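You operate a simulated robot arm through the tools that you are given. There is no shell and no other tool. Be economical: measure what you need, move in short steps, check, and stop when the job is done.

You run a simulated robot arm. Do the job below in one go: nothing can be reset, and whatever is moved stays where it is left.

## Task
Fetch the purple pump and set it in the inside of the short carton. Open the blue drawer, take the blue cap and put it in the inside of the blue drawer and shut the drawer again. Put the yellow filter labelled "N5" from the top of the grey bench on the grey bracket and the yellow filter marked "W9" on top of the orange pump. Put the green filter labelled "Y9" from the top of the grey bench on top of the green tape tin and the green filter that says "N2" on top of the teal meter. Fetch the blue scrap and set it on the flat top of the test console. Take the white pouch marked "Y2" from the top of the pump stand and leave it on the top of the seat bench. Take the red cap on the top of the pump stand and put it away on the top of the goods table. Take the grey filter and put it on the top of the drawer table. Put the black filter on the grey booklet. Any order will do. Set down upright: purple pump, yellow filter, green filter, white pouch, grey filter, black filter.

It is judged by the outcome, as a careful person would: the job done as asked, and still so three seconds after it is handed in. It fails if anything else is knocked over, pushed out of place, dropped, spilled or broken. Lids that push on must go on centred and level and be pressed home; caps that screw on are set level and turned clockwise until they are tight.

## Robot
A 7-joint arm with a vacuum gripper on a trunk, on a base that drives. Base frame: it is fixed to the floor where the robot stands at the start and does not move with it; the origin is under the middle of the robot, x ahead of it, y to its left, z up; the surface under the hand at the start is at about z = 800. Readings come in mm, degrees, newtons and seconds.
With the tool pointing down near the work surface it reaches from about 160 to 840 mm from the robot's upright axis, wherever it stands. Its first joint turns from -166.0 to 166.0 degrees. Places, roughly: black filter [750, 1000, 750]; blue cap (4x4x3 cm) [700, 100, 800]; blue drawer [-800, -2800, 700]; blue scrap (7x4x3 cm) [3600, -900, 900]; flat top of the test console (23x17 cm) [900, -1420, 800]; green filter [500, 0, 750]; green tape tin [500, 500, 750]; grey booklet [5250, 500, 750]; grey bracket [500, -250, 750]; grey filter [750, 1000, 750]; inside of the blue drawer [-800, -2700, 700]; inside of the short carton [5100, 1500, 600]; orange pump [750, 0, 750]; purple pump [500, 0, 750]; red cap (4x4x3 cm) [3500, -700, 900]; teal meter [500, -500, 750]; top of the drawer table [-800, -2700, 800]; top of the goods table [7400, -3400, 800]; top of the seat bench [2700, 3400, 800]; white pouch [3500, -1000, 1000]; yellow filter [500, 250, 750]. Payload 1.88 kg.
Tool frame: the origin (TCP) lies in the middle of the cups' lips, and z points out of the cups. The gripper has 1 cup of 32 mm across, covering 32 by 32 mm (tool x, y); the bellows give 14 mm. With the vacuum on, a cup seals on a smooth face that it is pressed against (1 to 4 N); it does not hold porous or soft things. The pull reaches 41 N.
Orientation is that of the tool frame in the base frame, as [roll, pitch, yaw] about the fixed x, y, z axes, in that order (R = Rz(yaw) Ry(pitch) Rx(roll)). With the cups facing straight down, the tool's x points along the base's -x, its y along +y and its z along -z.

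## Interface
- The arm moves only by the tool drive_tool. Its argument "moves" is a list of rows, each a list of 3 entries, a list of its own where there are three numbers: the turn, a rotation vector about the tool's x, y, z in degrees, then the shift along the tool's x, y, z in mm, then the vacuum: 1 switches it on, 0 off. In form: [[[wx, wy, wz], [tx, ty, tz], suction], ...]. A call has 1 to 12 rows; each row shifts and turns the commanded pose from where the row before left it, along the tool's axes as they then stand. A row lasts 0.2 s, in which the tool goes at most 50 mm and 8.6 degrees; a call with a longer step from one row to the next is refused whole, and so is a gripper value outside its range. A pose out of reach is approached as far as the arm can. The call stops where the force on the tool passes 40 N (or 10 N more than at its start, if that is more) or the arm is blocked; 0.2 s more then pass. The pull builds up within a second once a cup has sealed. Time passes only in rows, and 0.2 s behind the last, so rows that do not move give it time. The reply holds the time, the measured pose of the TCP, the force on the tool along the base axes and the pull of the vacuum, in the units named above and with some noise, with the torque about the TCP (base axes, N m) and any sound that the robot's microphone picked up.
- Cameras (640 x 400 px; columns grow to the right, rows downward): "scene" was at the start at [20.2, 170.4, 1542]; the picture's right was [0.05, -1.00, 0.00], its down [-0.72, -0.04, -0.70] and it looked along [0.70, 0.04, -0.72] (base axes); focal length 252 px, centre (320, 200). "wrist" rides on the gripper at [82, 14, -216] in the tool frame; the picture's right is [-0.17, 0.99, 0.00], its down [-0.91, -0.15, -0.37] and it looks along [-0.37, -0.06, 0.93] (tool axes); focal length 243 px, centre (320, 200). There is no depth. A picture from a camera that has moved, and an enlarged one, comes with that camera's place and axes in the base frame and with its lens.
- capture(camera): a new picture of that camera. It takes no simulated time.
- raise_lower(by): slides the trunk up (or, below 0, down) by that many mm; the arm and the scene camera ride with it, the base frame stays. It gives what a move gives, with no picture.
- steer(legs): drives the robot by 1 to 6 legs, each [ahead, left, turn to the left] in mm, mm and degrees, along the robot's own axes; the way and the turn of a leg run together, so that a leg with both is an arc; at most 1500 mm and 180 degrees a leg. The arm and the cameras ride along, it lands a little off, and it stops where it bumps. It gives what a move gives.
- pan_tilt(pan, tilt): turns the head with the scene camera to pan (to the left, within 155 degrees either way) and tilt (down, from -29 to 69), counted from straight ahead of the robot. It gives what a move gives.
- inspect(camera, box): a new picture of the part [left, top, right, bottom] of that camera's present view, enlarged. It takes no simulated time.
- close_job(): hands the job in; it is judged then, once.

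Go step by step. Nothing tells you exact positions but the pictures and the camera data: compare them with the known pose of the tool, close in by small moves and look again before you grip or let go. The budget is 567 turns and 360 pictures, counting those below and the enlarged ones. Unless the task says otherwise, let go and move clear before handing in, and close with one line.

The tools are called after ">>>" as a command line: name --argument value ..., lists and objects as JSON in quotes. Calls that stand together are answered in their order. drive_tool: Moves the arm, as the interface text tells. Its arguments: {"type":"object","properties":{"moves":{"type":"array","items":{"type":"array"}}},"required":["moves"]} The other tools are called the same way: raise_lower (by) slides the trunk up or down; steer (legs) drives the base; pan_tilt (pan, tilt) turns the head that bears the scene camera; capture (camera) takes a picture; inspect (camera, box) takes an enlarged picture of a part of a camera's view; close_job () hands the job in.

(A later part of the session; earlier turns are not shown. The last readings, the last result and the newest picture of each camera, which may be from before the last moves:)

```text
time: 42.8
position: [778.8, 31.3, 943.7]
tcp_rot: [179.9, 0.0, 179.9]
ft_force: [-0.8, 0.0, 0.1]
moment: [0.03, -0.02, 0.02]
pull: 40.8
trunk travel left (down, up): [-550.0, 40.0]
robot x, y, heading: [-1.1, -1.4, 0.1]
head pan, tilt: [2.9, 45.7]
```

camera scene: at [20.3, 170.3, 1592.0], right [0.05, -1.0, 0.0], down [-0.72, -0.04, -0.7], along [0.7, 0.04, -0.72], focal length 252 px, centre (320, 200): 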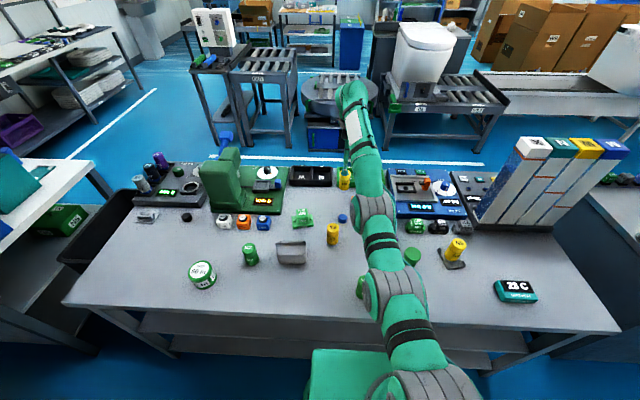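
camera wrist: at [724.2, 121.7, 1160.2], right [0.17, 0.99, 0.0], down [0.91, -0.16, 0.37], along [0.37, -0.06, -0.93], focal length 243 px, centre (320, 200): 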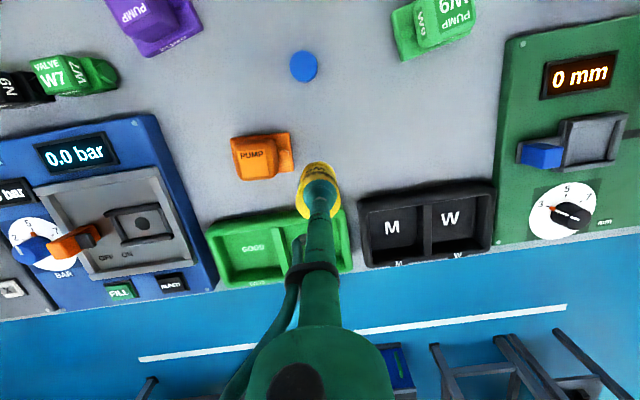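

>>> drive_tool --moves '[[[0, 0, 0], [0, 0, 2], 1], [[0, 0, 0], [0, 0, 0], 1]]'

```text
time: 43.4
position: [777.5, 31.9, 941.6]
tcp_rot: [179.8, 0.1, 180.0]
ft_force: [-0.7, -0.9, 1.7]
moment: [-0.01, -0.11, 0.02]
pull: 40.8
trunk travel left (down, up): [-550.0, 40.0]
robot x, y, heading: [0.5, 0.3, -0.1]
head pan, tilt: [2.9, 45.7]
```

>>> drive_tool --moves '[[[0, 0, 0], [0, 0, 1], 1], [[0, 0, 0], [0, 0, 0], 1]]'

>>> inspect --camera "scene" --box '[320, 160, 400, 210]'

```text
time: 44.0
position: [777.9, 31.7, 941.4]
tcp_rot: [179.9, 0.1, 179.9]
ft_force: [-0.4, 0.3, 4.7]
moment: [-0.06, -0.11, 0.03]
pull: 40.8
trunk travel left (down, up): [-550.0, 40.0]
robot x, y, heading: [-1.0, 1.7, -0.0]
head pan, tilt: [2.9, 45.7]
```

```text
8.00 times, centred on (360, 185) of scene
camera zoom: at [19.6, 170.4, 1592.1], right [0.05, -1.0, 0.0], down [-0.72, -0.04, -0.7], along [0.7, 0.04, -0.72], focal length 2018 px, centre (0, 320)
```

zoom: 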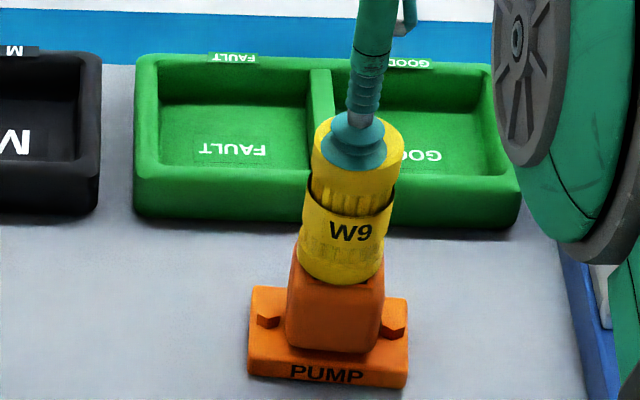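

Contact is made and the placement looks centred. I release, lift gently and inspect.

>>> drive_tool --moves '[[[0, 0, 0], [0, 0, 0], 0], [[0, 0, 0], [0, 0, 0], 0], [[0, 0, 0], [0, 0, 0], 0], [[0, 0, 0], [0, 0, 0], 0], [[0, 0, 0], [0, 0, -4], 0], [[0, 0, 0], [0, 0, -10], 0], [[0, 0, 0], [0, 0, -16], 0], [[0, 0, 0], [0, 0, 0], 0]]'

>>> inspect --camera "scene" --box '[320, 160, 400, 210]'

```text
time: 45.8
position: [777.1, 32.0, 969.6]
tcp_rot: [179.8, 0.0, 179.9]
ft_force: [-0.7, -0.4, 0.3]
moment: [-0.02, 0.0, -0.05]
pull: 0.0
trunk travel left (down, up): [-550.0, 40.0]
robot x, y, heading: [0.7, -1.7, -0.1]
head pan, tilt: [2.9, 45.7]
```

```text
8.00 times, centred on (360, 185) of scene
camera zoom: at [20.2, 170.4, 1592.0], right [0.05, -1.0, 0.0], down [-0.72, -0.04, -0.7], along [0.7, 0.04, -0.72], focal length 2018 px, centre (0, 320)
```

zoom: 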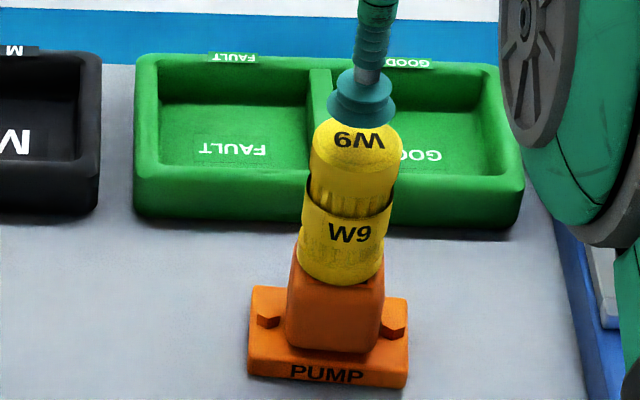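

W9 stands on the orange pump. Next is green Y9 at about (377, 53): up, then straight inward.

>>> drive_tool --moves '[[[0, 0, 0], [10, 0, -30], 0], [[0, 0, 0], [45, 0, -10], 0], [[0, 0, 0], [45, 3, 0], 0], [[0, 0, 0], [45, 3, 0], 0], [[0, 0, 0], [45, 3, 0], 0], [[0, 0, 0], [45, 3, 0], 0], [[0, 0, 0], [45, 3, 0], 0], [[0, 0, 0], [45, 3, 0], 0], [[0, 0, 0], [45, 3, 0], 0], [[0, 0, 0], [30, 0, 0], 0], [[0, 0, 0], [0, 0, 0], 0]]'

>>> capture --camera "wrist"

>>> capture --camera "scene"

```text
time: 48.2
position: [376.0, 53.5, 1011.0]
tcp_rot: [179.8, -0.1, 179.9]
ft_force: [-0.2, -0.7, -0.2]
moment: [0.01, 0.0, -0.02]
pull: 0.0
trunk travel left (down, up): [-550.0, 40.0]
robot x, y, heading: [-1.9, -0.5, -0.3]
head pan, tilt: [2.9, 45.7]
```

```text
325 pictures are left
camera wrist: at [294.7, 65.7, 1227.0], right [0.17, 0.99, 0.0], down [0.91, -0.16, 0.37], along [0.37, -0.06, -0.93], focal length 243 px, centre (320, 200)
```

wrist: 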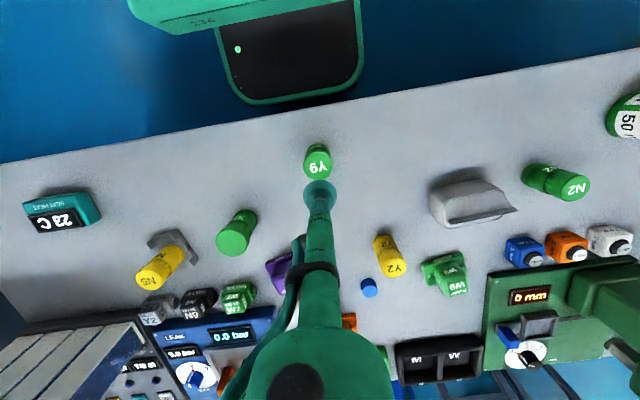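

```text
324 pictures are left
camera scene: at [19.9, 170.3, 1592.0], right [0.05, -1.0, 0.0], down [-0.72, -0.04, -0.7], along [0.7, 0.04, -0.72], focal length 252 px, centre (320, 200)
```

scene: 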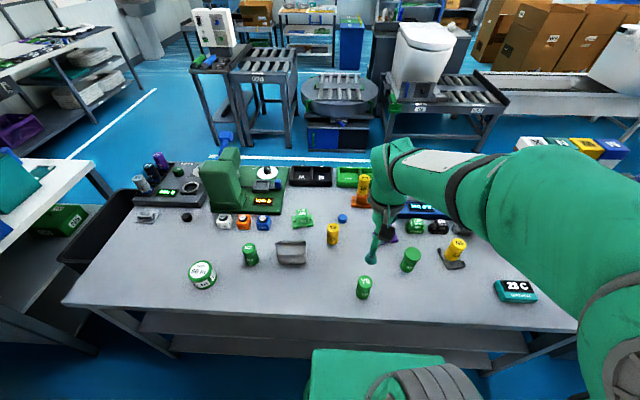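

Y9 lies almost right under the cup. I descend with a small correction.

>>> drive_tool --moves '[[[0, 0, 0], [0, -2, 45], 0], [[0, 0, 0], [0, 0, 45], 0], [[0, 0, 0], [0, 0, 22], 0], [[0, 0, 0], [0, 0, 0], 0]]'

>>> inspect --camera "wrist" --box '[240, 120, 400, 220]'

```text
time: 49.2
position: [377.2, 50.4, 898.3]
tcp_rot: [179.8, -0.1, 180.0]
ft_force: [-0.5, 0.6, 0.2]
moment: [0.04, 0.0, -0.03]
pull: 0.0
trunk travel left (down, up): [-550.0, 40.0]
robot x, y, heading: [-1.3, -0.8, 0.0]
head pan, tilt: [2.9, 45.7]
```

```text
4.00 times, centred on (320, 170) of wrist
camera zoom: at [296.2, 63.1, 1115.3], right [0.17, 0.99, 0.0], down [0.91, -0.16, 0.37], along [0.37, -0.06, -0.93], focal length 970 px, centre (320, 320)
```

zoom: 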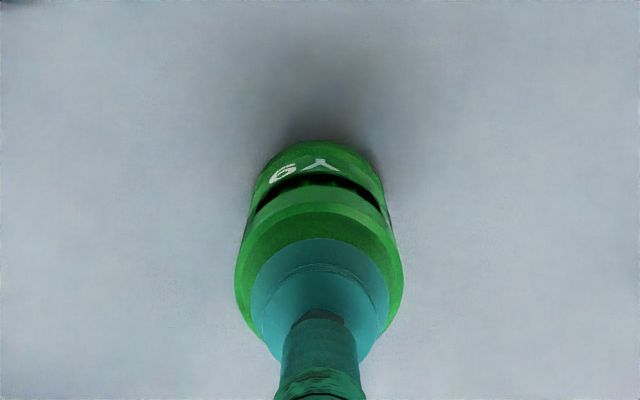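

>>> drive_tool --moves '[[[0, 0, 0], [1, 0, 10], 1], [[0, 0, 0], [0, 0, 5], 1], [[0, 0, 0], [0, 0, 3], 1], [[0, 0, 0], [0, 0, 0], 1], [[0, 0, 0], [0, 0, 0], 1]]'

```text
time: 50.4
position: [375.9, 51.5, 880.6]
tcp_rot: [179.8, 0.0, 179.9]
ft_force: [-0.7, 0.3, 0.3]
moment: [-0.01, -0.01, 0.0]
pull: 41.0
trunk travel left (down, up): [-550.0, 40.0]
robot x, y, heading: [1.0, 0.2, -0.2]
head pan, tilt: [2.9, 45.7]
```

Y9 is held. I lift it and carry it towards the tape tin at about (405, 587).

>>> drive_tool --moves '[[[0, 0, 0], [0, 0, -45], 1], [[0, 0, 0], [0, 0, -45], 1], [[0, 0, 0], [0, 10, -45], 1], [[0, 0, 0], [-3, 49, 0], 1], [[0, 0, 0], [-3, 49, 0], 1], [[0, 0, 0], [-3, 49, 0], 1], [[0, 0, 0], [-3, 49, 0], 1], [[0, 0, 0], [-3, 49, 0], 1], [[0, 0, 0], [-3, 49, 0], 1], [[0, 0, 0], [-3, 49, 0], 1], [[0, 0, 0], [-3, 49, 0], 1], [[0, 0, 0], [-3, 49, 0], 1]]'

>>> drive_tool --moves '[[[0, 0, 0], [-2, 45, 0], 1], [[0, 0, 0], [0, 40, 0], 1], [[0, 0, 0], [0, 0, 0], 1]]'

>>> capture --camera "wrist"

>>> inspect --camera "scene" --box '[140, 200, 300, 320]'

```text
time: 53.0
position: [405.5, 504.6, 1013.5]
tcp_rot: [179.9, -0.1, 179.9]
ft_force: [0.3, -0.6, -1.8]
moment: [0.03, 0.01, 0.02]
pull: 40.4
trunk travel left (down, up): [-550.0, 40.0]
robot x, y, heading: [0.1, -1.5, -0.1]
head pan, tilt: [2.9, 45.7]
```

```text
time: 53.8
position: [406.3, 588.5, 1015.1]
tcp_rot: [179.8, 0.1, 179.9]
ft_force: [0.4, 0.3, -1.2]
moment: [-0.02, 0.03, -0.01]
pull: 40.4
trunk travel left (down, up): [-550.0, 40.0]
robot x, y, heading: [-2.5, -0.5, -0.2]
head pan, tilt: [2.9, 45.7]
```

```text
322 pictures are left
camera wrist: at [325.3, 601.5, 1232.5], right [0.17, 0.99, 0.0], down [0.91, -0.16, 0.37], along [0.37, -0.06, -0.93], focal length 243 px, centre (320, 200)
```

wrist: 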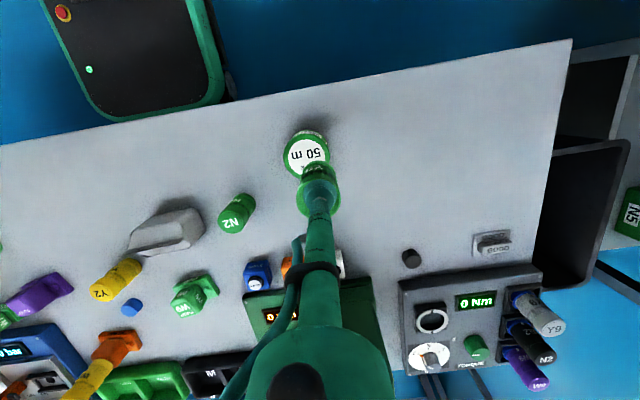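

```text
3.33 times, centred on (220, 260) of scene
camera zoom: at [20.1, 170.7, 1592.0], right [0.05, -1.0, 0.0], down [-0.72, -0.04, -0.7], along [0.7, 0.04, -0.72], focal length 841 px, centre (653, 0)
```

zoom: 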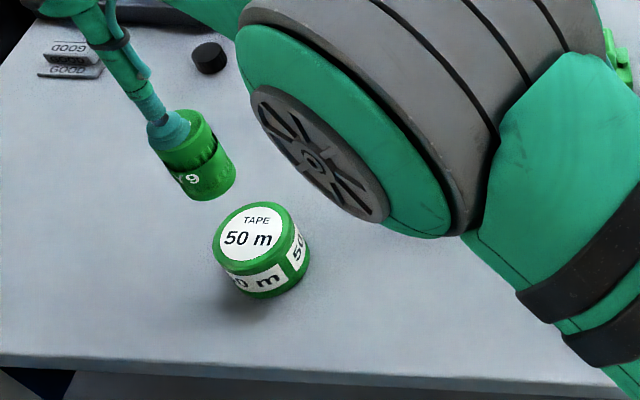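

The tin's top centre is at about (403, 567). I shift over and lower to just above.

>>> drive_tool --moves '[[[0, 0, 0], [2, -20, 0], 1], [[0, 0, 0], [0, 0, 40], 1], [[0, 0, 0], [0, 0, 25], 1], [[0, 0, 0], [0, 0, 0], 1]]'

>>> inspect --camera "wrist" --box '[240, 110, 400, 210]'

>>> inspect --camera "scene" --box '[160, 220, 260, 300]'

```text
time: 54.8
position: [403.6, 568.5, 950.5]
tcp_rot: [179.8, -0.1, 179.8]
ft_force: [0.5, 0.0, -1.2]
moment: [-0.03, 0.02, 0.02]
pull: 40.9
trunk travel left (down, up): [-550.0, 40.0]
robot x, y, heading: [1.0, 1.0, 0.0]
head pan, tilt: [2.9, 45.7]
```

```text
4.00 times, centred on (320, 160) of wrist
camera zoom: at [322.7, 580.9, 1167.4], right [0.17, 0.99, 0.0], down [0.91, -0.16, 0.37], along [0.37, -0.06, -0.93], focal length 970 px, centre (320, 360)
```

zoom: 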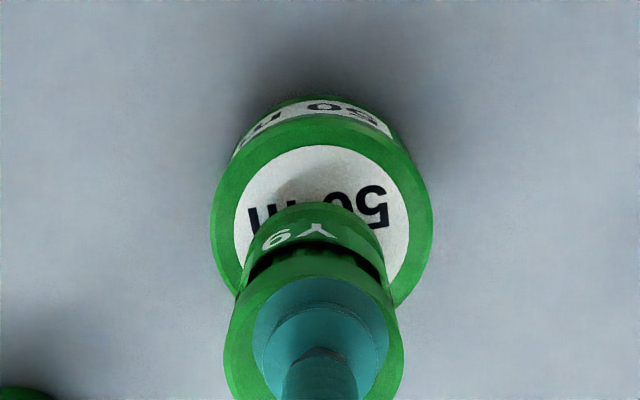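

```text
5.00 times, centred on (210, 260) of scene
camera zoom: at [20.2, 170.5, 1592.0], right [0.05, -1.0, 0.0], down [-0.72, -0.04, -0.7], along [0.7, 0.04, -0.72], focal length 1261 px, centre (870, -100)
```

zoom: 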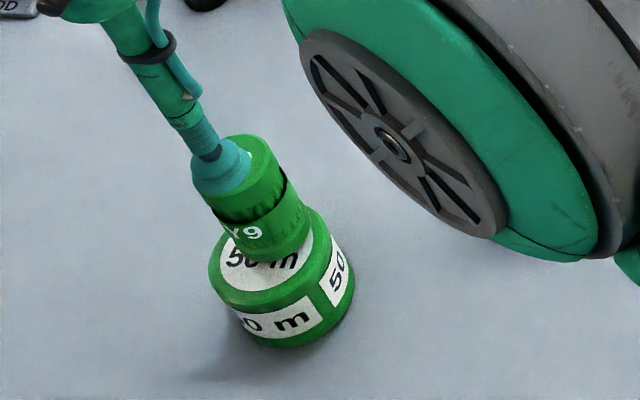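

It is close to centre. I correct 2 mm and lower to contact.

>>> drive_tool --moves '[[[0, 0, 0], [2, 0, 10], 1], [[0, 0, 0], [0, 0, 6], 1], [[0, 0, 0], [0, 0, 0], 1]]'

```text
time: 55.6
position: [402.2, 569.8, 940.0]
tcp_rot: [179.4, 0.3, 179.8]
ft_force: [1.2, 0.8, 30.2]
moment: [0.03, -0.08, -0.02]
pull: 40.8
trunk travel left (down, up): [-550.0, 40.0]
robot x, y, heading: [-1.7, -0.1, -0.2]
head pan, tilt: [2.9, 45.7]
```

Contact came early (tin top at about 860, 30 N). I back off slightly and release.

>>> drive_tool --moves '[[[0, 0, 0], [0, 0, -5], 1], [[0, 0, 0], [0, 0, 0], 1]]'

```text
time: 56.2
position: [401.7, 567.0, 938.0]
tcp_rot: [180.0, -0.1, 179.8]
ft_force: [2.8, 2.4, 10.5]
moment: [0.19, -0.18, -0.04]
pull: 40.6
trunk travel left (down, up): [-550.0, 40.0]
robot x, y, heading: [-4.0, -2.8, 0.1]
head pan, tilt: [2.9, 45.7]
```

>>> drive_tool --moves '[[[0, 0, 0], [0, 0, -1], 1], [[0, 0, 0], [0, 0, 0], 1]]'

>>> inspect --camera "scene" --box '[160, 220, 260, 300]'

```text
time: 56.8
position: [400.2, 567.0, 938.5]
tcp_rot: [-179.8, -0.2, 179.9]
ft_force: [0.5, -1.2, -0.2]
moment: [-0.03, 0.0, -0.01]
pull: 40.4
trunk travel left (down, up): [-550.0, 40.0]
robot x, y, heading: [-1.1, 1.5, 0.1]
head pan, tilt: [2.9, 45.7]
```

```text
5.00 times, centred on (210, 260) of scene
camera zoom: at [20.1, 170.4, 1591.8], right [0.05, -1.0, 0.0], down [-0.72, -0.04, -0.7], along [0.7, 0.04, -0.72], focal length 1261 px, centre (870, -100)
```

zoom: 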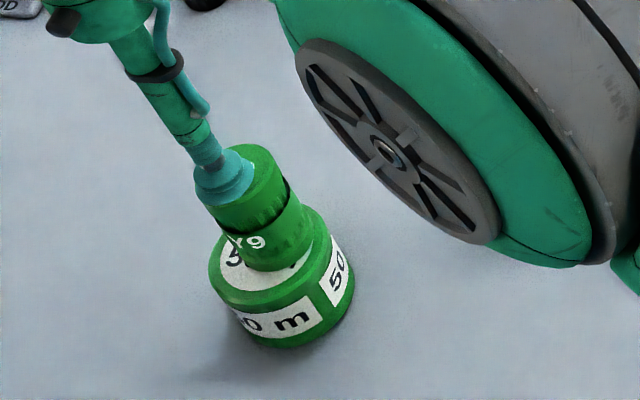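

It sits slightly off-centre on the tin, so I lift 5 mm, shift 5 mm and set it down.

>>> drive_tool --moves '[[[0, 0, 0], [0, 0, -5], 1], [[0, 0, 0], [0, 5, 0], 1], [[0, 0, 0], [0, 0, 3], 1], [[0, 0, 0], [0, 0, 0], 1]]'

>>> drive_tool --moves '[[[0, 0, 0], [0, 0, 2], 1], [[0, 0, 0], [0, 0, 0], 1]]'

```text
time: 57.8
position: [401.2, 573.3, 943.3]
tcp_rot: [179.8, 0.0, 179.9]
ft_force: [0.2, 0.6, -0.5]
moment: [-0.01, 0.01, 0.0]
pull: 40.6
trunk travel left (down, up): [-550.0, 40.0]
robot x, y, heading: [7.3, 2.0, 0.1]
head pan, tilt: [2.9, 45.7]
```

```text
time: 58.4
position: [402.1, 573.4, 941.5]
tcp_rot: [179.9, 0.0, 179.9]
ft_force: [0.4, -0.3, -1.3]
moment: [-0.01, 0.03, 0.02]
pull: 40.2
trunk travel left (down, up): [-550.0, 40.0]
robot x, y, heading: [-0.8, -0.9, 0.1]
head pan, tilt: [2.9, 45.7]
```

>>> drive_tool --moves '[[[0, 0, 0], [0, 0, 1.5], 1], [[0, 0, 0], [0, 0, 0], 1]]'

```text
time: 59.0
position: [402.5, 572.0, 941.7]
tcp_rot: [179.8, 0.0, 179.9]
ft_force: [0.3, -0.5, -1.0]
moment: [0.0, 0.02, 0.04]
pull: 40.6
trunk travel left (down, up): [-550.0, 40.0]
robot x, y, heading: [-1.2, -1.4, -0.2]
head pan, tilt: [2.9, 45.7]
```

>>> drive_tool --moves '[[[0, 0, 0], [0, 0, 1.5], 1], [[0, 0, 0], [0, 0, 0], 1]]'

```text
time: 59.6
position: [402.1, 572.1, 938.2]
tcp_rot: [179.8, 0.0, 179.9]
ft_force: [-0.1, -0.8, 1.8]
moment: [0.03, -0.01, 0.0]
pull: 41.0
trunk travel left (down, up): [-550.0, 40.0]
robot x, y, heading: [0.4, 1.7, 0.1]
head pan, tilt: [2.9, 45.7]
```

Contact is made (about 3 N). I release and lift clear.

>>> drive_tool --moves '[[[0, 0, 0], [0, 0, 0], 0], [[0, 0, 0], [0, 0, 0], 0], [[0, 0, 0], [0, 0, 0], 0], [[0, 0, 0], [0, 0, 0], 0], [[0, 0, 0], [0, 0, -4], 0], [[0, 0, 0], [0, 0, -20], 0], [[0, 0, 0], [0, 0, -40], 0], [[0, 0, 0], [0, 0, -40], 0], [[0, 0, 0], [0, 0, 0], 0]]'

>>> capture --camera "wrist"

>>> inspect --camera "scene" --box '[100, 130, 300, 300]'

```text
time: 61.6
position: [401.7, 572.5, 1042.5]
tcp_rot: [179.8, -0.1, 179.9]
ft_force: [0.1, 0.6, 0.3]
moment: [0.02, -0.01, 0.0]
pull: 0.1
trunk travel left (down, up): [-550.0, 40.0]
robot x, y, heading: [-1.5, -4.5, -0.2]
head pan, tilt: [2.9, 45.7]
```

```text
317 pictures are left
camera wrist: at [319.7, 585.8, 1259.6], right [0.17, 0.99, 0.0], down [0.91, -0.16, 0.37], along [0.37, -0.06, -0.93], focal length 243 px, centre (320, 200)
```

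wrist: 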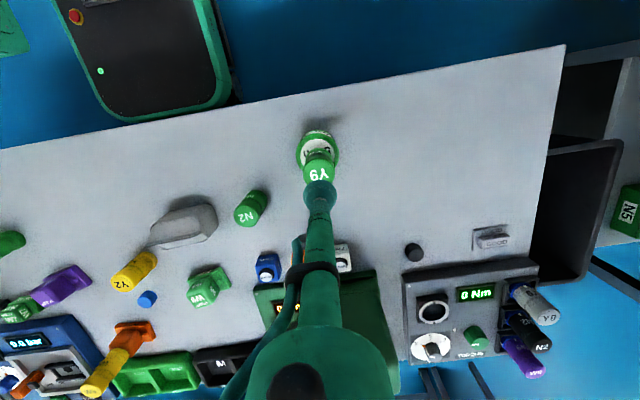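

```text
2.35 times, centred on (200, 215) of scene
camera zoom: at [20.1, 170.3, 1592.0], right [0.05, -1.0, 0.0], down [-0.72, -0.04, -0.7], along [0.7, 0.04, -0.72], focal length 594 px, centre (602, 165)
```

zoom: 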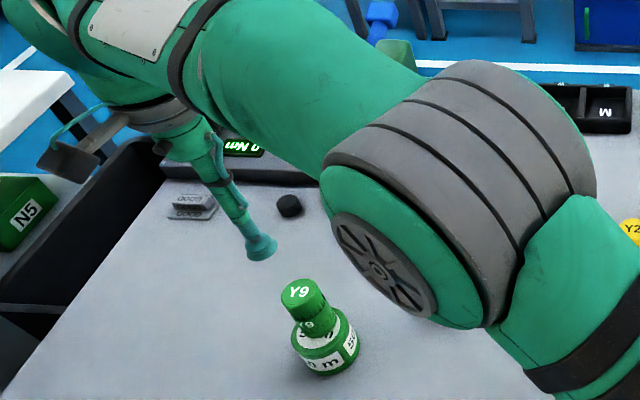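

Y9 stands on the tin. Next is green N2 at about (477, 432).

>>> drive_tool --moves '[[[0, 0, 0], [-19, -35, 10], 0], [[0, 0, 0], [-19, -35, 10], 0], [[0, 0, 0], [-19, -35, 10], 0], [[0, 0, 0], [-18, -35, 12], 0], [[0, 0, 0], [0, 0, 40], 0], [[0, 0, 0], [0, 0, 40], 0], [[0, 0, 0], [0, 0, 20], 0], [[0, 0, 0], [0, 0, 0], 0]]'

>>> inspect --camera "wrist" --box '[240, 120, 400, 220]'

```text
time: 63.4
position: [478.4, 433.6, 899.9]
tcp_rot: [179.9, 0.0, 179.8]
ft_force: [-0.7, 0.2, -0.4]
moment: [0.0, -0.01, 0.0]
pull: 0.0
trunk travel left (down, up): [-550.0, 40.0]
robot x, y, heading: [0.3, 0.5, 0.1]
head pan, tilt: [2.9, 45.7]
```

```text
4.00 times, centred on (320, 170) of wrist
camera zoom: at [396.9, 447.0, 1116.3], right [0.17, 0.99, 0.0], down [0.91, -0.16, 0.37], along [0.37, -0.06, -0.93], focal length 970 px, centre (320, 320)
```

zoom: 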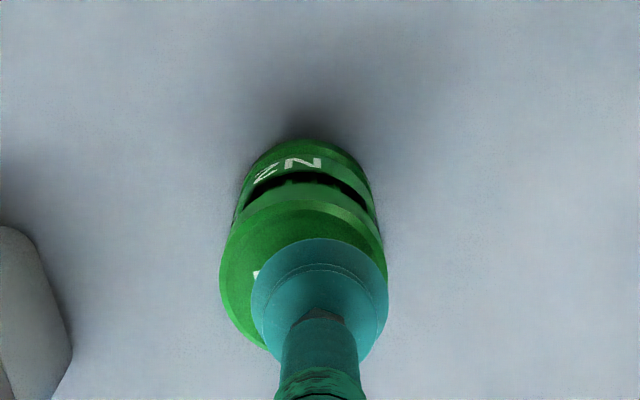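

>>> drive_tool --moves '[[[0, 0, 0], [0, -4, 8], 1], [[0, 0, 0], [0, 0, 7], 1], [[0, 0, 0], [0, 0, 4], 1], [[0, 0, 0], [0, 0, 1], 1], [[0, 0, 0], [0, 0, 0], 1]]'

```text
time: 64.6
position: [477.4, 430.9, 880.3]
tcp_rot: [179.9, 0.0, 179.9]
ft_force: [-0.8, 0.2, 4.0]
moment: [-0.05, -0.03, -0.01]
pull: 40.8
trunk travel left (down, up): [-550.0, 40.0]
robot x, y, heading: [1.2, 1.5, -0.2]
head pan, tilt: [2.9, 45.7]
```

N2 is held. I lift it and carry it across to the teal meter at about (398, −425).

>>> drive_tool --moves '[[[0, 0, 0], [0, 0, -45], 1], [[0, 0, 0], [0, 0, -45], 1], [[0, 0, 0], [0, -10, -45], 1], [[0, 0, 0], [4, -48, 0], 1], [[0, 0, 0], [4, -48, 0], 1], [[0, 0, 0], [4, -48, 0], 1], [[0, 0, 0], [4, -48, 0], 1], [[0, 0, 0], [4, -48, 0], 1], [[0, 0, 0], [4, -48, 0], 1], [[0, 0, 0], [4, -48, 0], 1], [[0, 0, 0], [4, -48, 0], 1], [[0, 0, 0], [4, -48, 0], 1]]'

>>> drive_tool --moves '[[[0, 0, 0], [5, -48, 0], 1], [[0, 0, 0], [5, -48, 0], 1], [[0, 0, 0], [5, -48, 0], 1], [[0, 0, 0], [5, -48, 0], 1], [[0, 0, 0], [5, -48, 0], 1], [[0, 0, 0], [5, -48, 0], 1], [[0, 0, 0], [5, -48, 0], 1], [[0, 0, 0], [4, -48, 0], 1], [[0, 0, 0], [0, -20, 0], 1], [[0, 0, 0], [0, 0, 0], 1]]'

>>> capture --camera "wrist"

>>> capture --camera "scene"

```text
time: 67.2
position: [438.3, -13.4, 1014.7]
tcp_rot: [179.8, 0.0, 179.9]
ft_force: [-0.4, 0.0, -2.0]
moment: [-0.01, 0.04, 0.01]
pull: 40.3
trunk travel left (down, up): [-550.0, 40.0]
robot x, y, heading: [1.7, -0.5, 0.1]
head pan, tilt: [2.9, 45.7]
```

```text
time: 69.4
position: [400.2, -417.3, 1012.6]
tcp_rot: [179.9, 0.0, 179.9]
ft_force: [0.1, -0.7, -0.3]
moment: [0.06, -0.02, 0.0]
pull: 40.6
trunk travel left (down, up): [-550.0, 40.0]
robot x, y, heading: [1.6, 1.9, -0.1]
head pan, tilt: [2.9, 45.7]
```

```text
314 pictures are left
camera wrist: at [318.7, -403.7, 1227.9], right [0.17, 0.99, 0.0], down [0.91, -0.16, 0.37], along [0.37, -0.06, -0.93], focal length 243 px, centre (320, 200)
```

wrist: 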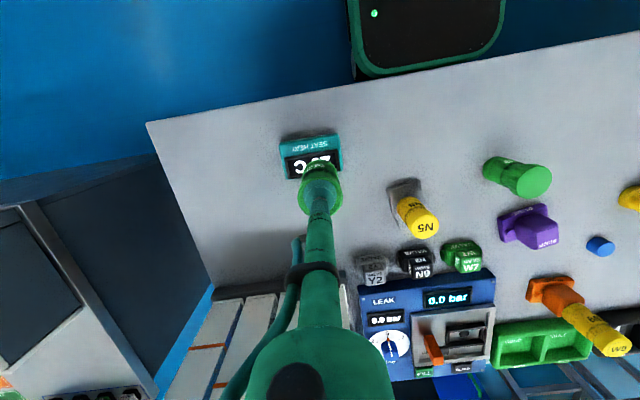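

```text
313 pictures are left
camera scene: at [20.2, 170.2, 1592.0], right [0.05, -1.0, 0.0], down [-0.72, -0.04, -0.7], along [0.7, 0.04, -0.72], focal length 252 px, centre (320, 200)
```

scene: 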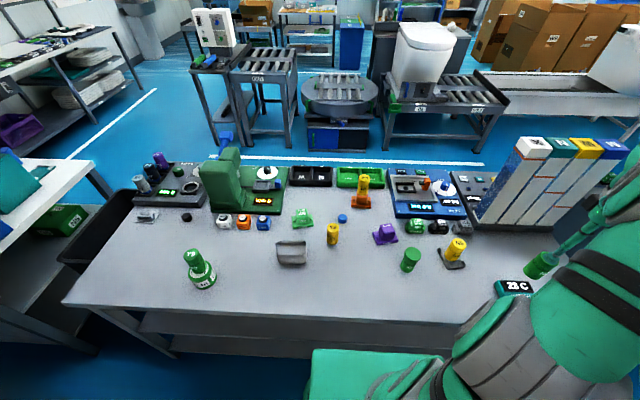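

>>> inspect --camera "wrist" --box '[250, 110, 390, 200]'

>>> inspect --camera "scene" --box '[470, 240, 570, 320]'

```text
4.44 times, centred on (320, 155) of wrist
camera zoom: at [318.7, -403.7, 1227.9], right [0.17, 0.99, 0.0], down [0.91, -0.16, 0.37], along [0.37, -0.06, -0.93], focal length 1078 px, centre (320, 400)
```

zoom: 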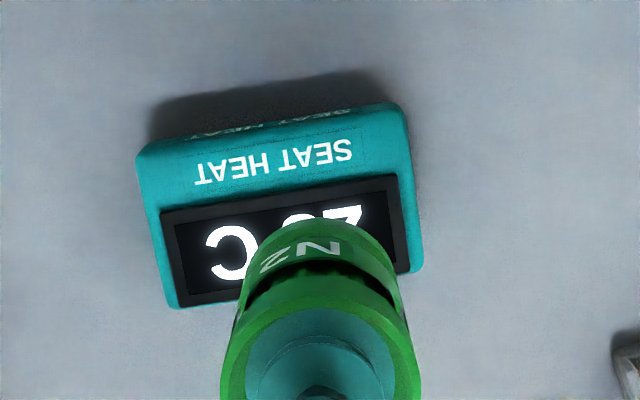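

```text
5.00 times, centred on (520, 280) of scene
camera zoom: at [20.2, 170.2, 1592.0], right [0.05, -1.0, 0.0], down [-0.72, -0.04, -0.7], along [0.7, 0.04, -0.72], focal length 1261 px, centre (-680, -200)
```

zoom: 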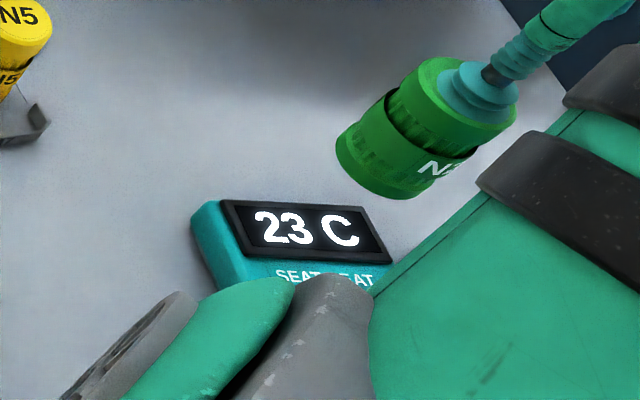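

The meter lies flat, with its display frame centred on about (411, −430) and its body on (400, −430). I aim for (408, −430) and lower to just above.

>>> drive_tool --moves '[[[0, 0, 0], [-8, -13, 0], 1], [[0, 0, 0], [0, 0, 40], 1], [[0, 0, 0], [0, 0, 25], 1], [[0, 0, 0], [0, 0, 0], 1]]'

>>> inspect --camera "wrist" --box '[250, 110, 390, 200]'

>>> inspect --camera "scene" --box '[470, 240, 570, 320]'

```text
time: 70.4
position: [407.3, -428.9, 946.6]
tcp_rot: [179.8, 0.0, 179.8]
ft_force: [-1.9, 0.3, -0.9]
moment: [-0.01, 0.06, 0.0]
pull: 40.3
trunk travel left (down, up): [-550.0, 40.0]
robot x, y, heading: [1.0, -1.0, 0.1]
head pan, tilt: [2.9, 45.7]
```

```text
4.44 times, centred on (320, 155) of wrist
camera zoom: at [325.2, -417.4, 1163.4], right [0.17, 0.99, 0.0], down [0.91, -0.16, 0.37], along [0.37, -0.06, -0.93], focal length 1078 px, centre (320, 400)
```

zoom: 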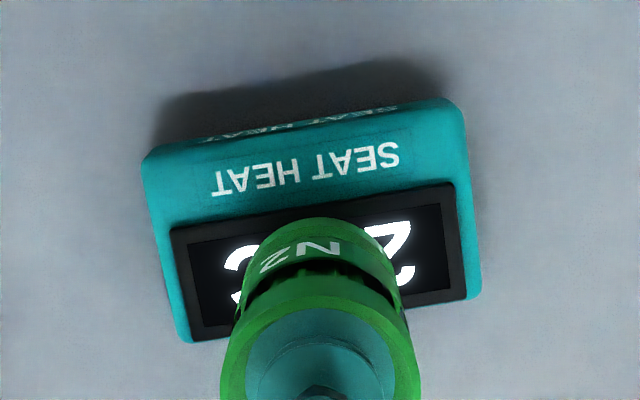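

```text
5.00 times, centred on (520, 280) of scene
camera zoom: at [20.2, 170.2, 1592.0], right [0.05, -1.0, 0.0], down [-0.72, -0.04, -0.7], along [0.7, 0.04, -0.72], focal length 1261 px, centre (-680, -200)
```

zoom: 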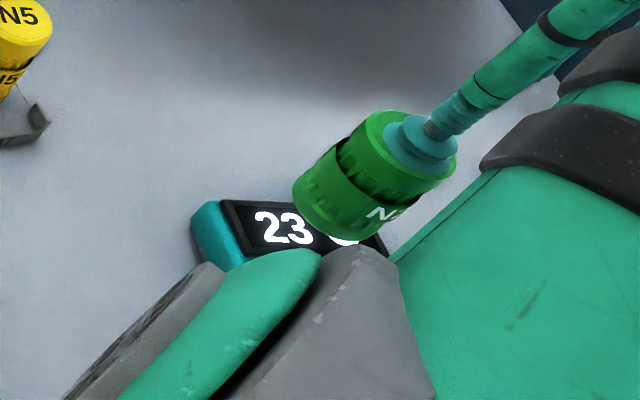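

>>> drive_tool --moves '[[[0, 0, 0], [0, -1, 10], 1], [[0, 0, 0], [0, 0, 6], 1], [[0, 0, 0], [0, 0, 0], 1]]'

```text
time: 71.2
position: [407.5, -430.9, 931.3]
tcp_rot: [179.7, 0.0, 179.9]
ft_force: [-0.4, -0.2, -1.1]
moment: [-0.03, -0.01, -0.03]
pull: 41.3
trunk travel left (down, up): [-550.0, 40.0]
robot x, y, heading: [-1.5, 1.2, -0.2]
head pan, tilt: [2.9, 45.7]
```

>>> drive_tool --moves '[[[0, 0, 0], [0, 0, 3], 1], [[0, 0, 0], [0, 0, 2], 1], [[0, 0, 0], [0, 0, 0], 1]]'

```text
time: 72.0
position: [408.7, -431.7, 926.5]
tcp_rot: [179.8, 0.0, 179.9]
ft_force: [-0.2, 1.0, -0.6]
moment: [0.03, 0.0, -0.02]
pull: 40.9
trunk travel left (down, up): [-550.0, 40.0]
robot x, y, heading: [1.0, 0.3, 0.2]
head pan, tilt: [2.9, 45.7]
```

>>> drive_tool --moves '[[[0, 0, 0], [0, 0, 3], 1], [[0, 0, 0], [0, 0, 1], 1], [[0, 0, 0], [0, 0, 0], 1]]'

```text
time: 72.8
position: [408.0, -431.4, 923.2]
tcp_rot: [179.9, 0.0, 179.8]
ft_force: [0.1, -0.1, -0.7]
moment: [0.01, 0.03, 0.02]
pull: 41.1
trunk travel left (down, up): [-550.0, 40.0]
robot x, y, heading: [1.6, 0.2, 0.1]
head pan, tilt: [2.9, 45.7]
```

>>> drive_tool --moves '[[[0, 0, 0], [0, 0, 3], 1], [[0, 0, 0], [0, 0, 0], 1]]'

>>> inspect --camera "wrist" --box '[250, 110, 390, 200]'

```text
time: 73.4
position: [409.6, -430.7, 919.0]
tcp_rot: [179.9, 0.0, 179.9]
ft_force: [-0.7, 0.3, -0.8]
moment: [0.0, 0.01, 0.02]
pull: 40.2
trunk travel left (down, up): [-550.0, 40.0]
robot x, y, heading: [-0.6, -0.6, -0.0]
head pan, tilt: [2.9, 45.7]
```

```text
4.44 times, centred on (320, 155) of wrist
camera zoom: at [327.0, -417.3, 1135.6], right [0.17, 0.99, 0.0], down [0.91, -0.16, 0.37], along [0.37, -0.06, -0.93], focal length 1078 px, centre (320, 400)
```

zoom: 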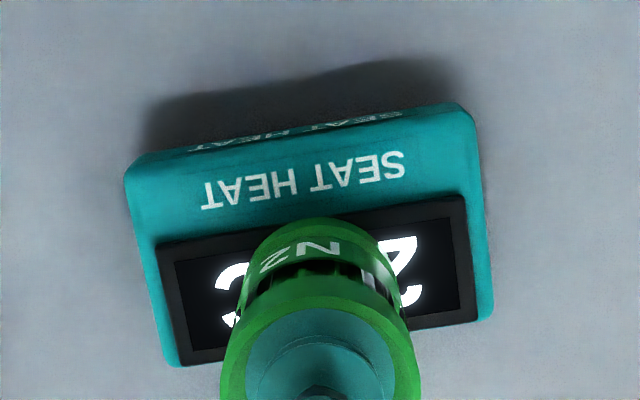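

>>> drive_tool --moves '[[[0, 0, 0], [0, 0, 3], 1], [[0, 0, 0], [0, 0, 0], 1]]'

>>> drive_tool --moves '[[[0, 0, 0], [0, 0, 2], 1], [[0, 0, 0], [0, 0, 0], 1]]'

>>> drive_tool --moves '[[[0, 0, 0], [0, 0, 2], 1], [[0, 0, 0], [0, 0, 0], 1]]'

```text
time: 74.0
position: [407.0, -431.0, 916.0]
tcp_rot: [179.8, 0.0, -180.0]
ft_force: [0.1, -0.2, -1.0]
moment: [0.0, 0.03, -0.01]
pull: 40.2
trunk travel left (down, up): [-550.0, 40.0]
robot x, y, heading: [4.3, 2.3, -0.1]
head pan, tilt: [2.9, 45.7]
```

```text
time: 74.6
position: [407.7, -431.4, 915.0]
tcp_rot: [179.8, 0.0, 179.8]
ft_force: [0.1, 0.4, 1.1]
moment: [-0.04, 0.01, 0.0]
pull: 40.3
trunk travel left (down, up): [-550.0, 40.0]
robot x, y, heading: [0.0, 1.0, 0.1]
head pan, tilt: [2.9, 45.7]
```

```text
time: 75.2
position: [409.1, -430.4, 914.0]
tcp_rot: [179.9, 0.1, 179.8]
ft_force: [-0.5, 1.4, 9.1]
moment: [0.04, 0.0, -0.04]
pull: 40.5
trunk travel left (down, up): [-550.0, 40.0]
robot x, y, heading: [2.7, -2.5, -0.1]
head pan, tilt: [2.9, 45.7]
```

It is seated on the meter. I release and lift.

>>> drive_tool --moves '[[[0, 0, 0], [0, 0, -1], 0], [[0, 0, 0], [0, 0, 0], 0], [[0, 0, 0], [0, 0, 0], 0], [[0, 0, 0], [0, 0, 0], 0], [[0, 0, 0], [0, 0, -4], 0], [[0, 0, 0], [0, 0, -20], 0], [[0, 0, 0], [0, 0, -40], 0], [[0, 0, 0], [0, 0, -40], 0], [[0, 0, 0], [0, 0, 0], 0]]'

>>> capture --camera "wrist"

>>> capture --camera "scene"

```text
time: 77.2
position: [406.8, -430.4, 1019.3]
tcp_rot: [179.8, -0.1, 179.9]
ft_force: [-0.1, -0.2, -0.2]
moment: [-0.02, 0.02, 0.01]
pull: 0.1
trunk travel left (down, up): [-550.0, 40.0]
robot x, y, heading: [4.6, 0.9, -0.4]
head pan, tilt: [2.9, 45.7]
```

```text
307 pictures are left
camera wrist: at [325.7, -418.0, 1235.5], right [0.17, 0.99, 0.0], down [0.91, -0.16, 0.37], along [0.37, -0.06, -0.93], focal length 243 px, centre (320, 200)
```

wrist: 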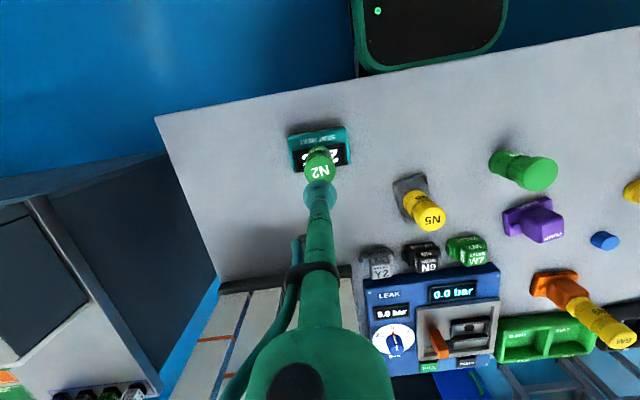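

```text
306 pictures are left
camera scene: at [20.1, 170.4, 1592.0], right [0.05, -1.0, 0.0], down [-0.72, -0.04, -0.7], along [0.7, 0.04, -0.72], focal length 252 px, centre (320, 200)
```

scene: 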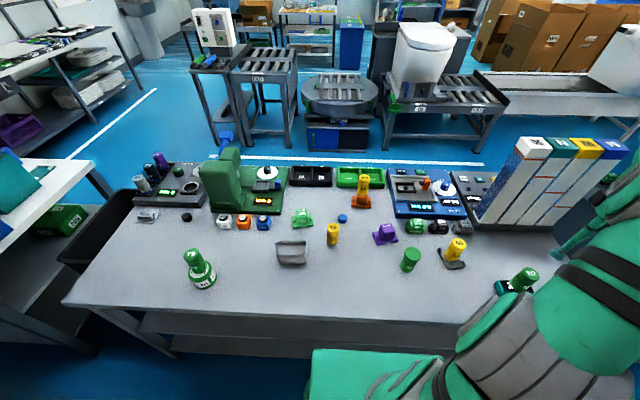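

The four bench filters are placed. Before driving, I survey the room with the head camera.

>>> pan_tilt --pan 0 --tilt 20

>>> capture --camera "scene"

>>> pan_tilt --pan 70 --tilt 25

>>> capture --camera "scene"

>>> pan_tilt --pan -70 --tilt 25

>>> capture --camera "scene"

>>> pan_tilt --pan -140 --tilt 25

>>> capture --camera "scene"

>>> pan_tilt --pan 140 --tilt 25

>>> capture --camera "scene"

```text
time: 78.1
position: [406.7, -430.8, 1018.3]
tcp_rot: [179.8, 0.0, 179.9]
ft_force: [-0.3, -0.2, -0.8]
moment: [0.01, -0.02, 0.0]
pull: 0.0
trunk travel left (down, up): [-550.0, 40.0]
robot x, y, heading: [2.6, -4.8, -0.4]
head pan, tilt: [0.0, 20.0]
```

```text
305 pictures are left
camera scene: at [32.7, 166.2, 1631.7], right [0.0, -1.0, 0.0], down [-0.34, 0.0, -0.94], along [0.94, 0.0, -0.34], focal length 252 px, centre (320, 200)
```

scene: 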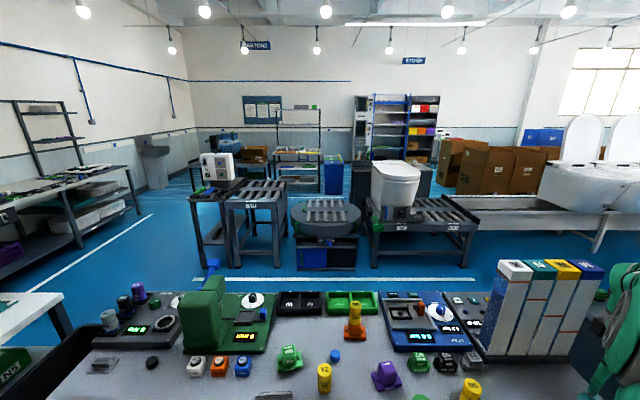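

```text
time: 79.5
position: [407.3, -431.1, 1018.7]
tcp_rot: [179.7, 0.0, 179.9]
ft_force: [0.5, 0.3, -0.1]
moment: [-0.01, 0.06, 0.03]
pull: 0.1
trunk travel left (down, up): [-550.0, 40.0]
robot x, y, heading: [-0.7, -1.4, -0.2]
head pan, tilt: [70.0, 25.0]
```

```text
304 pictures are left
camera scene: at [-28.8, 252.7, 1623.7], right [0.94, -0.34, 0.0], down [-0.14, -0.4, -0.91], along [0.31, 0.85, -0.42], focal length 252 px, centre (320, 200)
```

scene: 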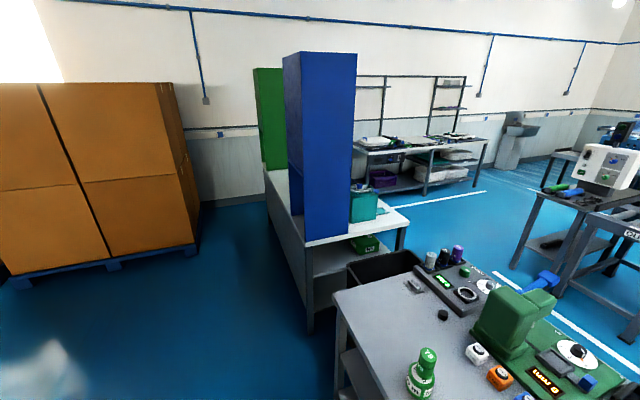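

```text
time: 81.8
position: [407.7, -430.2, 1017.6]
tcp_rot: [179.7, 0.0, 179.9]
ft_force: [-0.6, 0.4, -1.4]
moment: [0.01, 0.03, 0.0]
pull: 0.0
trunk travel left (down, up): [-550.0, 40.0]
robot x, y, heading: [0.9, -1.5, 0.1]
head pan, tilt: [-70.0, 25.0]
```

```text
303 pictures are left
camera scene: at [-28.8, 79.6, 1623.7], right [-0.94, -0.34, 0.0], down [-0.14, 0.4, -0.91], along [0.31, -0.85, -0.42], focal length 252 px, centre (320, 200)
```

scene: 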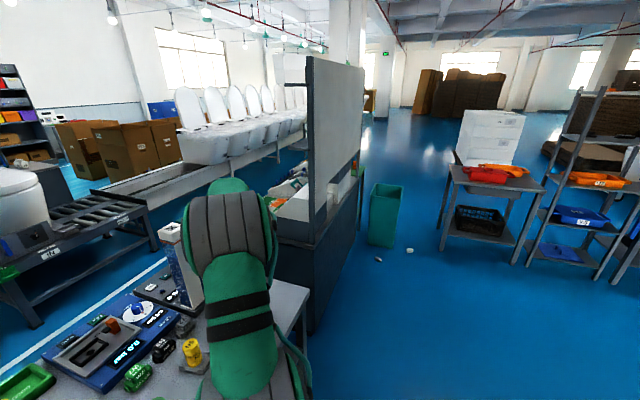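

```text
time: 83.2
position: [406.7, -430.9, 1018.7]
tcp_rot: [179.9, 0.0, 179.8]
ft_force: [-0.1, 0.4, 0.0]
moment: [0.03, 0.0, 0.01]
pull: 0.1
trunk travel left (down, up): [-550.0, 40.0]
robot x, y, heading: [1.0, -0.7, -0.1]
head pan, tilt: [-140.0, 25.0]
```

```text
302 pictures are left
camera scene: at [-130.9, 106.9, 1623.7], right [-0.64, 0.77, 0.0], down [0.32, 0.27, -0.91], along [-0.69, -0.58, -0.42], focal length 252 px, centre (320, 200)
```

scene: 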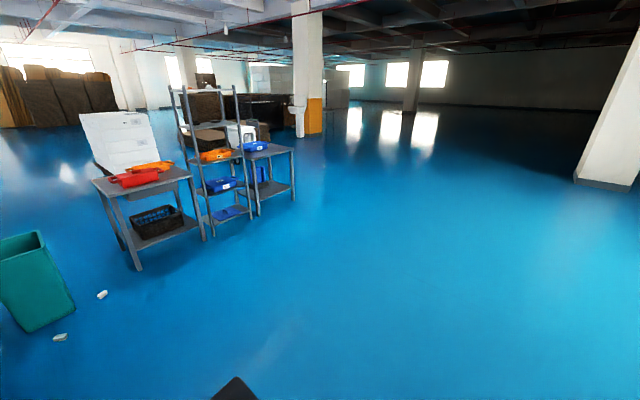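

```text
time: 87.0
position: [408.5, -429.4, 1018.6]
tcp_rot: [179.7, 0.0, 179.9]
ft_force: [-0.5, -0.6, -0.2]
moment: [-0.01, 0.01, 0.0]
pull: 0.1
trunk travel left (down, up): [-550.0, 40.0]
robot x, y, heading: [2.3, 1.3, 0.1]
head pan, tilt: [140.0, 25.0]
```

```text
301 pictures are left
camera scene: at [-130.9, 225.4, 1623.7], right [0.64, 0.77, 0.0], down [0.32, -0.27, -0.91], along [-0.69, 0.58, -0.42], focal length 252 px, centre (320, 200)
```

scene: 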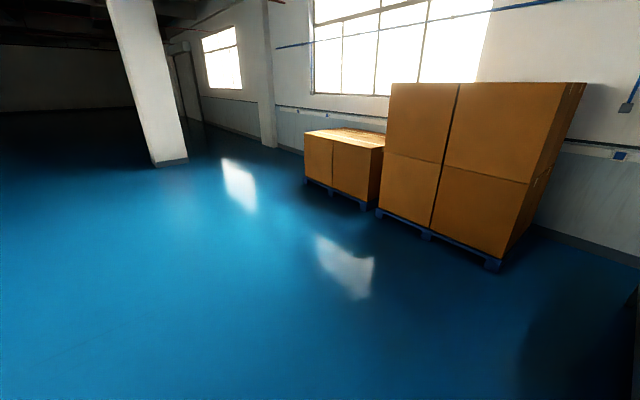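

I have the room's layout: open floor lies to the right and behind, and the drawer table is at about (−800, −2600). I'll take the blue cap first, at about (681, 111).

>>> pan_tilt --pan 2.9 --tilt 45.7

>>> drive_tool --moves '[[[0, 0, 0], [-21, 43, 0], 0], [[0, 0, 0], [-21, 43, 0], 0], [[0, 0, 0], [-21, 43, 0], 0], [[0, 0, 0], [-21, 43, 0], 0], [[0, 0, 0], [-21, 43, 0], 0], [[0, 0, 0], [-21, 43, 0], 0], [[0, 0, 0], [-21, 43, 0], 0], [[0, 0, 0], [-21, 43, 0], 0], [[0, 0, 0], [-21, 43, 0], 0], [[0, 0, 0], [-21, 43, 0], 0], [[0, 0, 0], [-21, 43, 0], 0], [[0, 0, 0], [-21, 43, 0], 0]]'

>>> drive_tool --moves '[[[0, 0, 0], [-20, 25, 0], 0], [[0, 0, 0], [0, 0, 45], 0], [[0, 0, 0], [0, 0, 45], 0], [[0, 0, 0], [0, 0, 0], 0]]'

>>> capture --camera "wrist"

```text
time: 89.2
position: [407.5, -430.8, 1018.0]
tcp_rot: [179.8, 0.0, 179.8]
ft_force: [0.5, 0.2, -0.2]
moment: [0.0, -0.01, -0.04]
pull: 0.0
trunk travel left (down, up): [-550.0, 40.0]
robot x, y, heading: [0.2, 2.5, 0.1]
head pan, tilt: [2.9, 45.7]
```

```text
time: 91.8
position: [664.6, 85.7, 1019.2]
tcp_rot: [179.8, -0.1, 180.0]
ft_force: [0.1, 0.0, 0.1]
moment: [0.02, -0.02, 0.0]
pull: 0.0
trunk travel left (down, up): [-550.0, 40.0]
robot x, y, heading: [0.8, 2.1, 0.0]
head pan, tilt: [2.9, 45.7]
```

```text
time: 92.8
position: [682.3, 110.2, 928.8]
tcp_rot: [179.8, 0.0, 179.9]
ft_force: [0.5, 0.5, -0.4]
moment: [0.01, 0.02, -0.01]
pull: 0.0
trunk travel left (down, up): [-550.0, 40.0]
robot x, y, heading: [0.9, -0.0, 0.1]
head pan, tilt: [2.9, 45.7]
```

```text
300 pictures are left
camera wrist: at [600.6, 123.2, 1145.9], right [0.17, 0.99, 0.0], down [0.91, -0.16, 0.37], along [0.37, -0.06, -0.93], focal length 243 px, centre (320, 200)
```

wrist: 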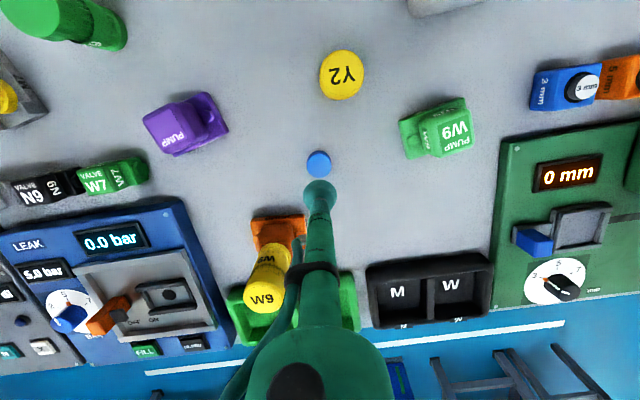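

The cap is at about (675, 110). I correct and descend.

>>> drive_tool --moves '[[[0, 0, 0], [7, 0, 40], 0], [[0, 0, 0], [0, 0, 38], 0], [[0, 0, 0], [0, 0, 0], 0]]'

>>> inspect --camera "wrist" --box '[240, 120, 400, 220]'

```text
time: 93.6
position: [674.6, 110.4, 851.2]
tcp_rot: [179.8, 0.0, 180.0]
ft_force: [0.8, 0.3, -0.2]
moment: [0.04, 0.03, 0.01]
pull: 0.2
trunk travel left (down, up): [-550.0, 40.0]
robot x, y, heading: [1.5, -0.9, -0.1]
head pan, tilt: [2.9, 45.7]
```

```text
4.00 times, centred on (320, 170) of wrist
camera zoom: at [592.7, 123.7, 1068.0], right [0.17, 0.99, 0.0], down [0.91, -0.16, 0.37], along [0.37, -0.06, -0.93], focal length 970 px, centre (320, 320)
```

zoom: 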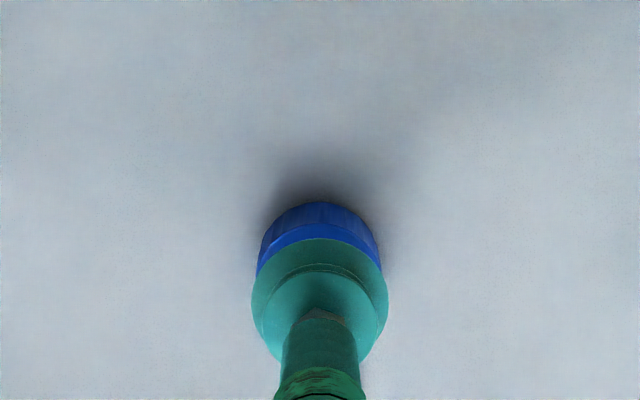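

>>> drive_tool --moves '[[[0, 0, 0], [0, 0, 10], 1], [[0, 0, 0], [0, 0, 6], 1], [[0, 0, 0], [0, 0, 0], 1]]'

>>> inspect --camera "wrist" --box '[240, 120, 400, 220]'

```text
time: 94.4
position: [674.2, 110.3, 835.7]
tcp_rot: [179.8, 0.0, 179.8]
ft_force: [-0.2, 0.1, -0.2]
moment: [-0.03, 0.0, 0.01]
pull: 0.1
trunk travel left (down, up): [-550.0, 40.0]
robot x, y, heading: [-1.7, 1.7, -0.0]
head pan, tilt: [2.9, 45.7]
```

```text
4.00 times, centred on (320, 170) of wrist
camera zoom: at [592.7, 123.2, 1052.3], right [0.17, 0.99, 0.0], down [0.91, -0.16, 0.37], along [0.37, -0.06, -0.93], focal length 970 px, centre (320, 320)
```

zoom: 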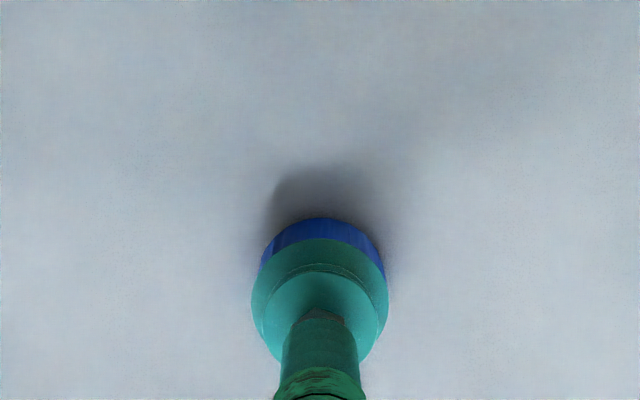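

>>> drive_tool --moves '[[[0, 0, 0], [0, 0.5, 4], 1], [[0, 0, 0], [0, 0, 3], 1], [[0, 0, 0], [0, 0, 0], 1]]'

```text
time: 95.2
position: [675.7, 110.9, 827.1]
tcp_rot: [179.8, 0.0, 179.8]
ft_force: [-0.8, -0.3, 0.6]
moment: [0.03, 0.03, -0.03]
pull: 0.2
trunk travel left (down, up): [-550.0, 40.0]
robot x, y, heading: [0.6, -0.8, -0.0]
head pan, tilt: [2.9, 45.7]
```

>>> drive_tool --moves '[[[0, 0, 0], [0, 0, 3], 1], [[0, 0, 0], [0, 0, 0], 1], [[0, 0, 0], [0, 0, 0], 1]]'

```text
time: 96.0
position: [673.7, 111.1, 825.0]
tcp_rot: [179.8, 0.0, 179.9]
ft_force: [0.5, 0.0, 0.1]
moment: [0.01, 0.0, 0.01]
pull: 0.0
trunk travel left (down, up): [-550.0, 40.0]
robot x, y, heading: [2.1, -0.4, -0.2]
head pan, tilt: [2.9, 45.7]
```

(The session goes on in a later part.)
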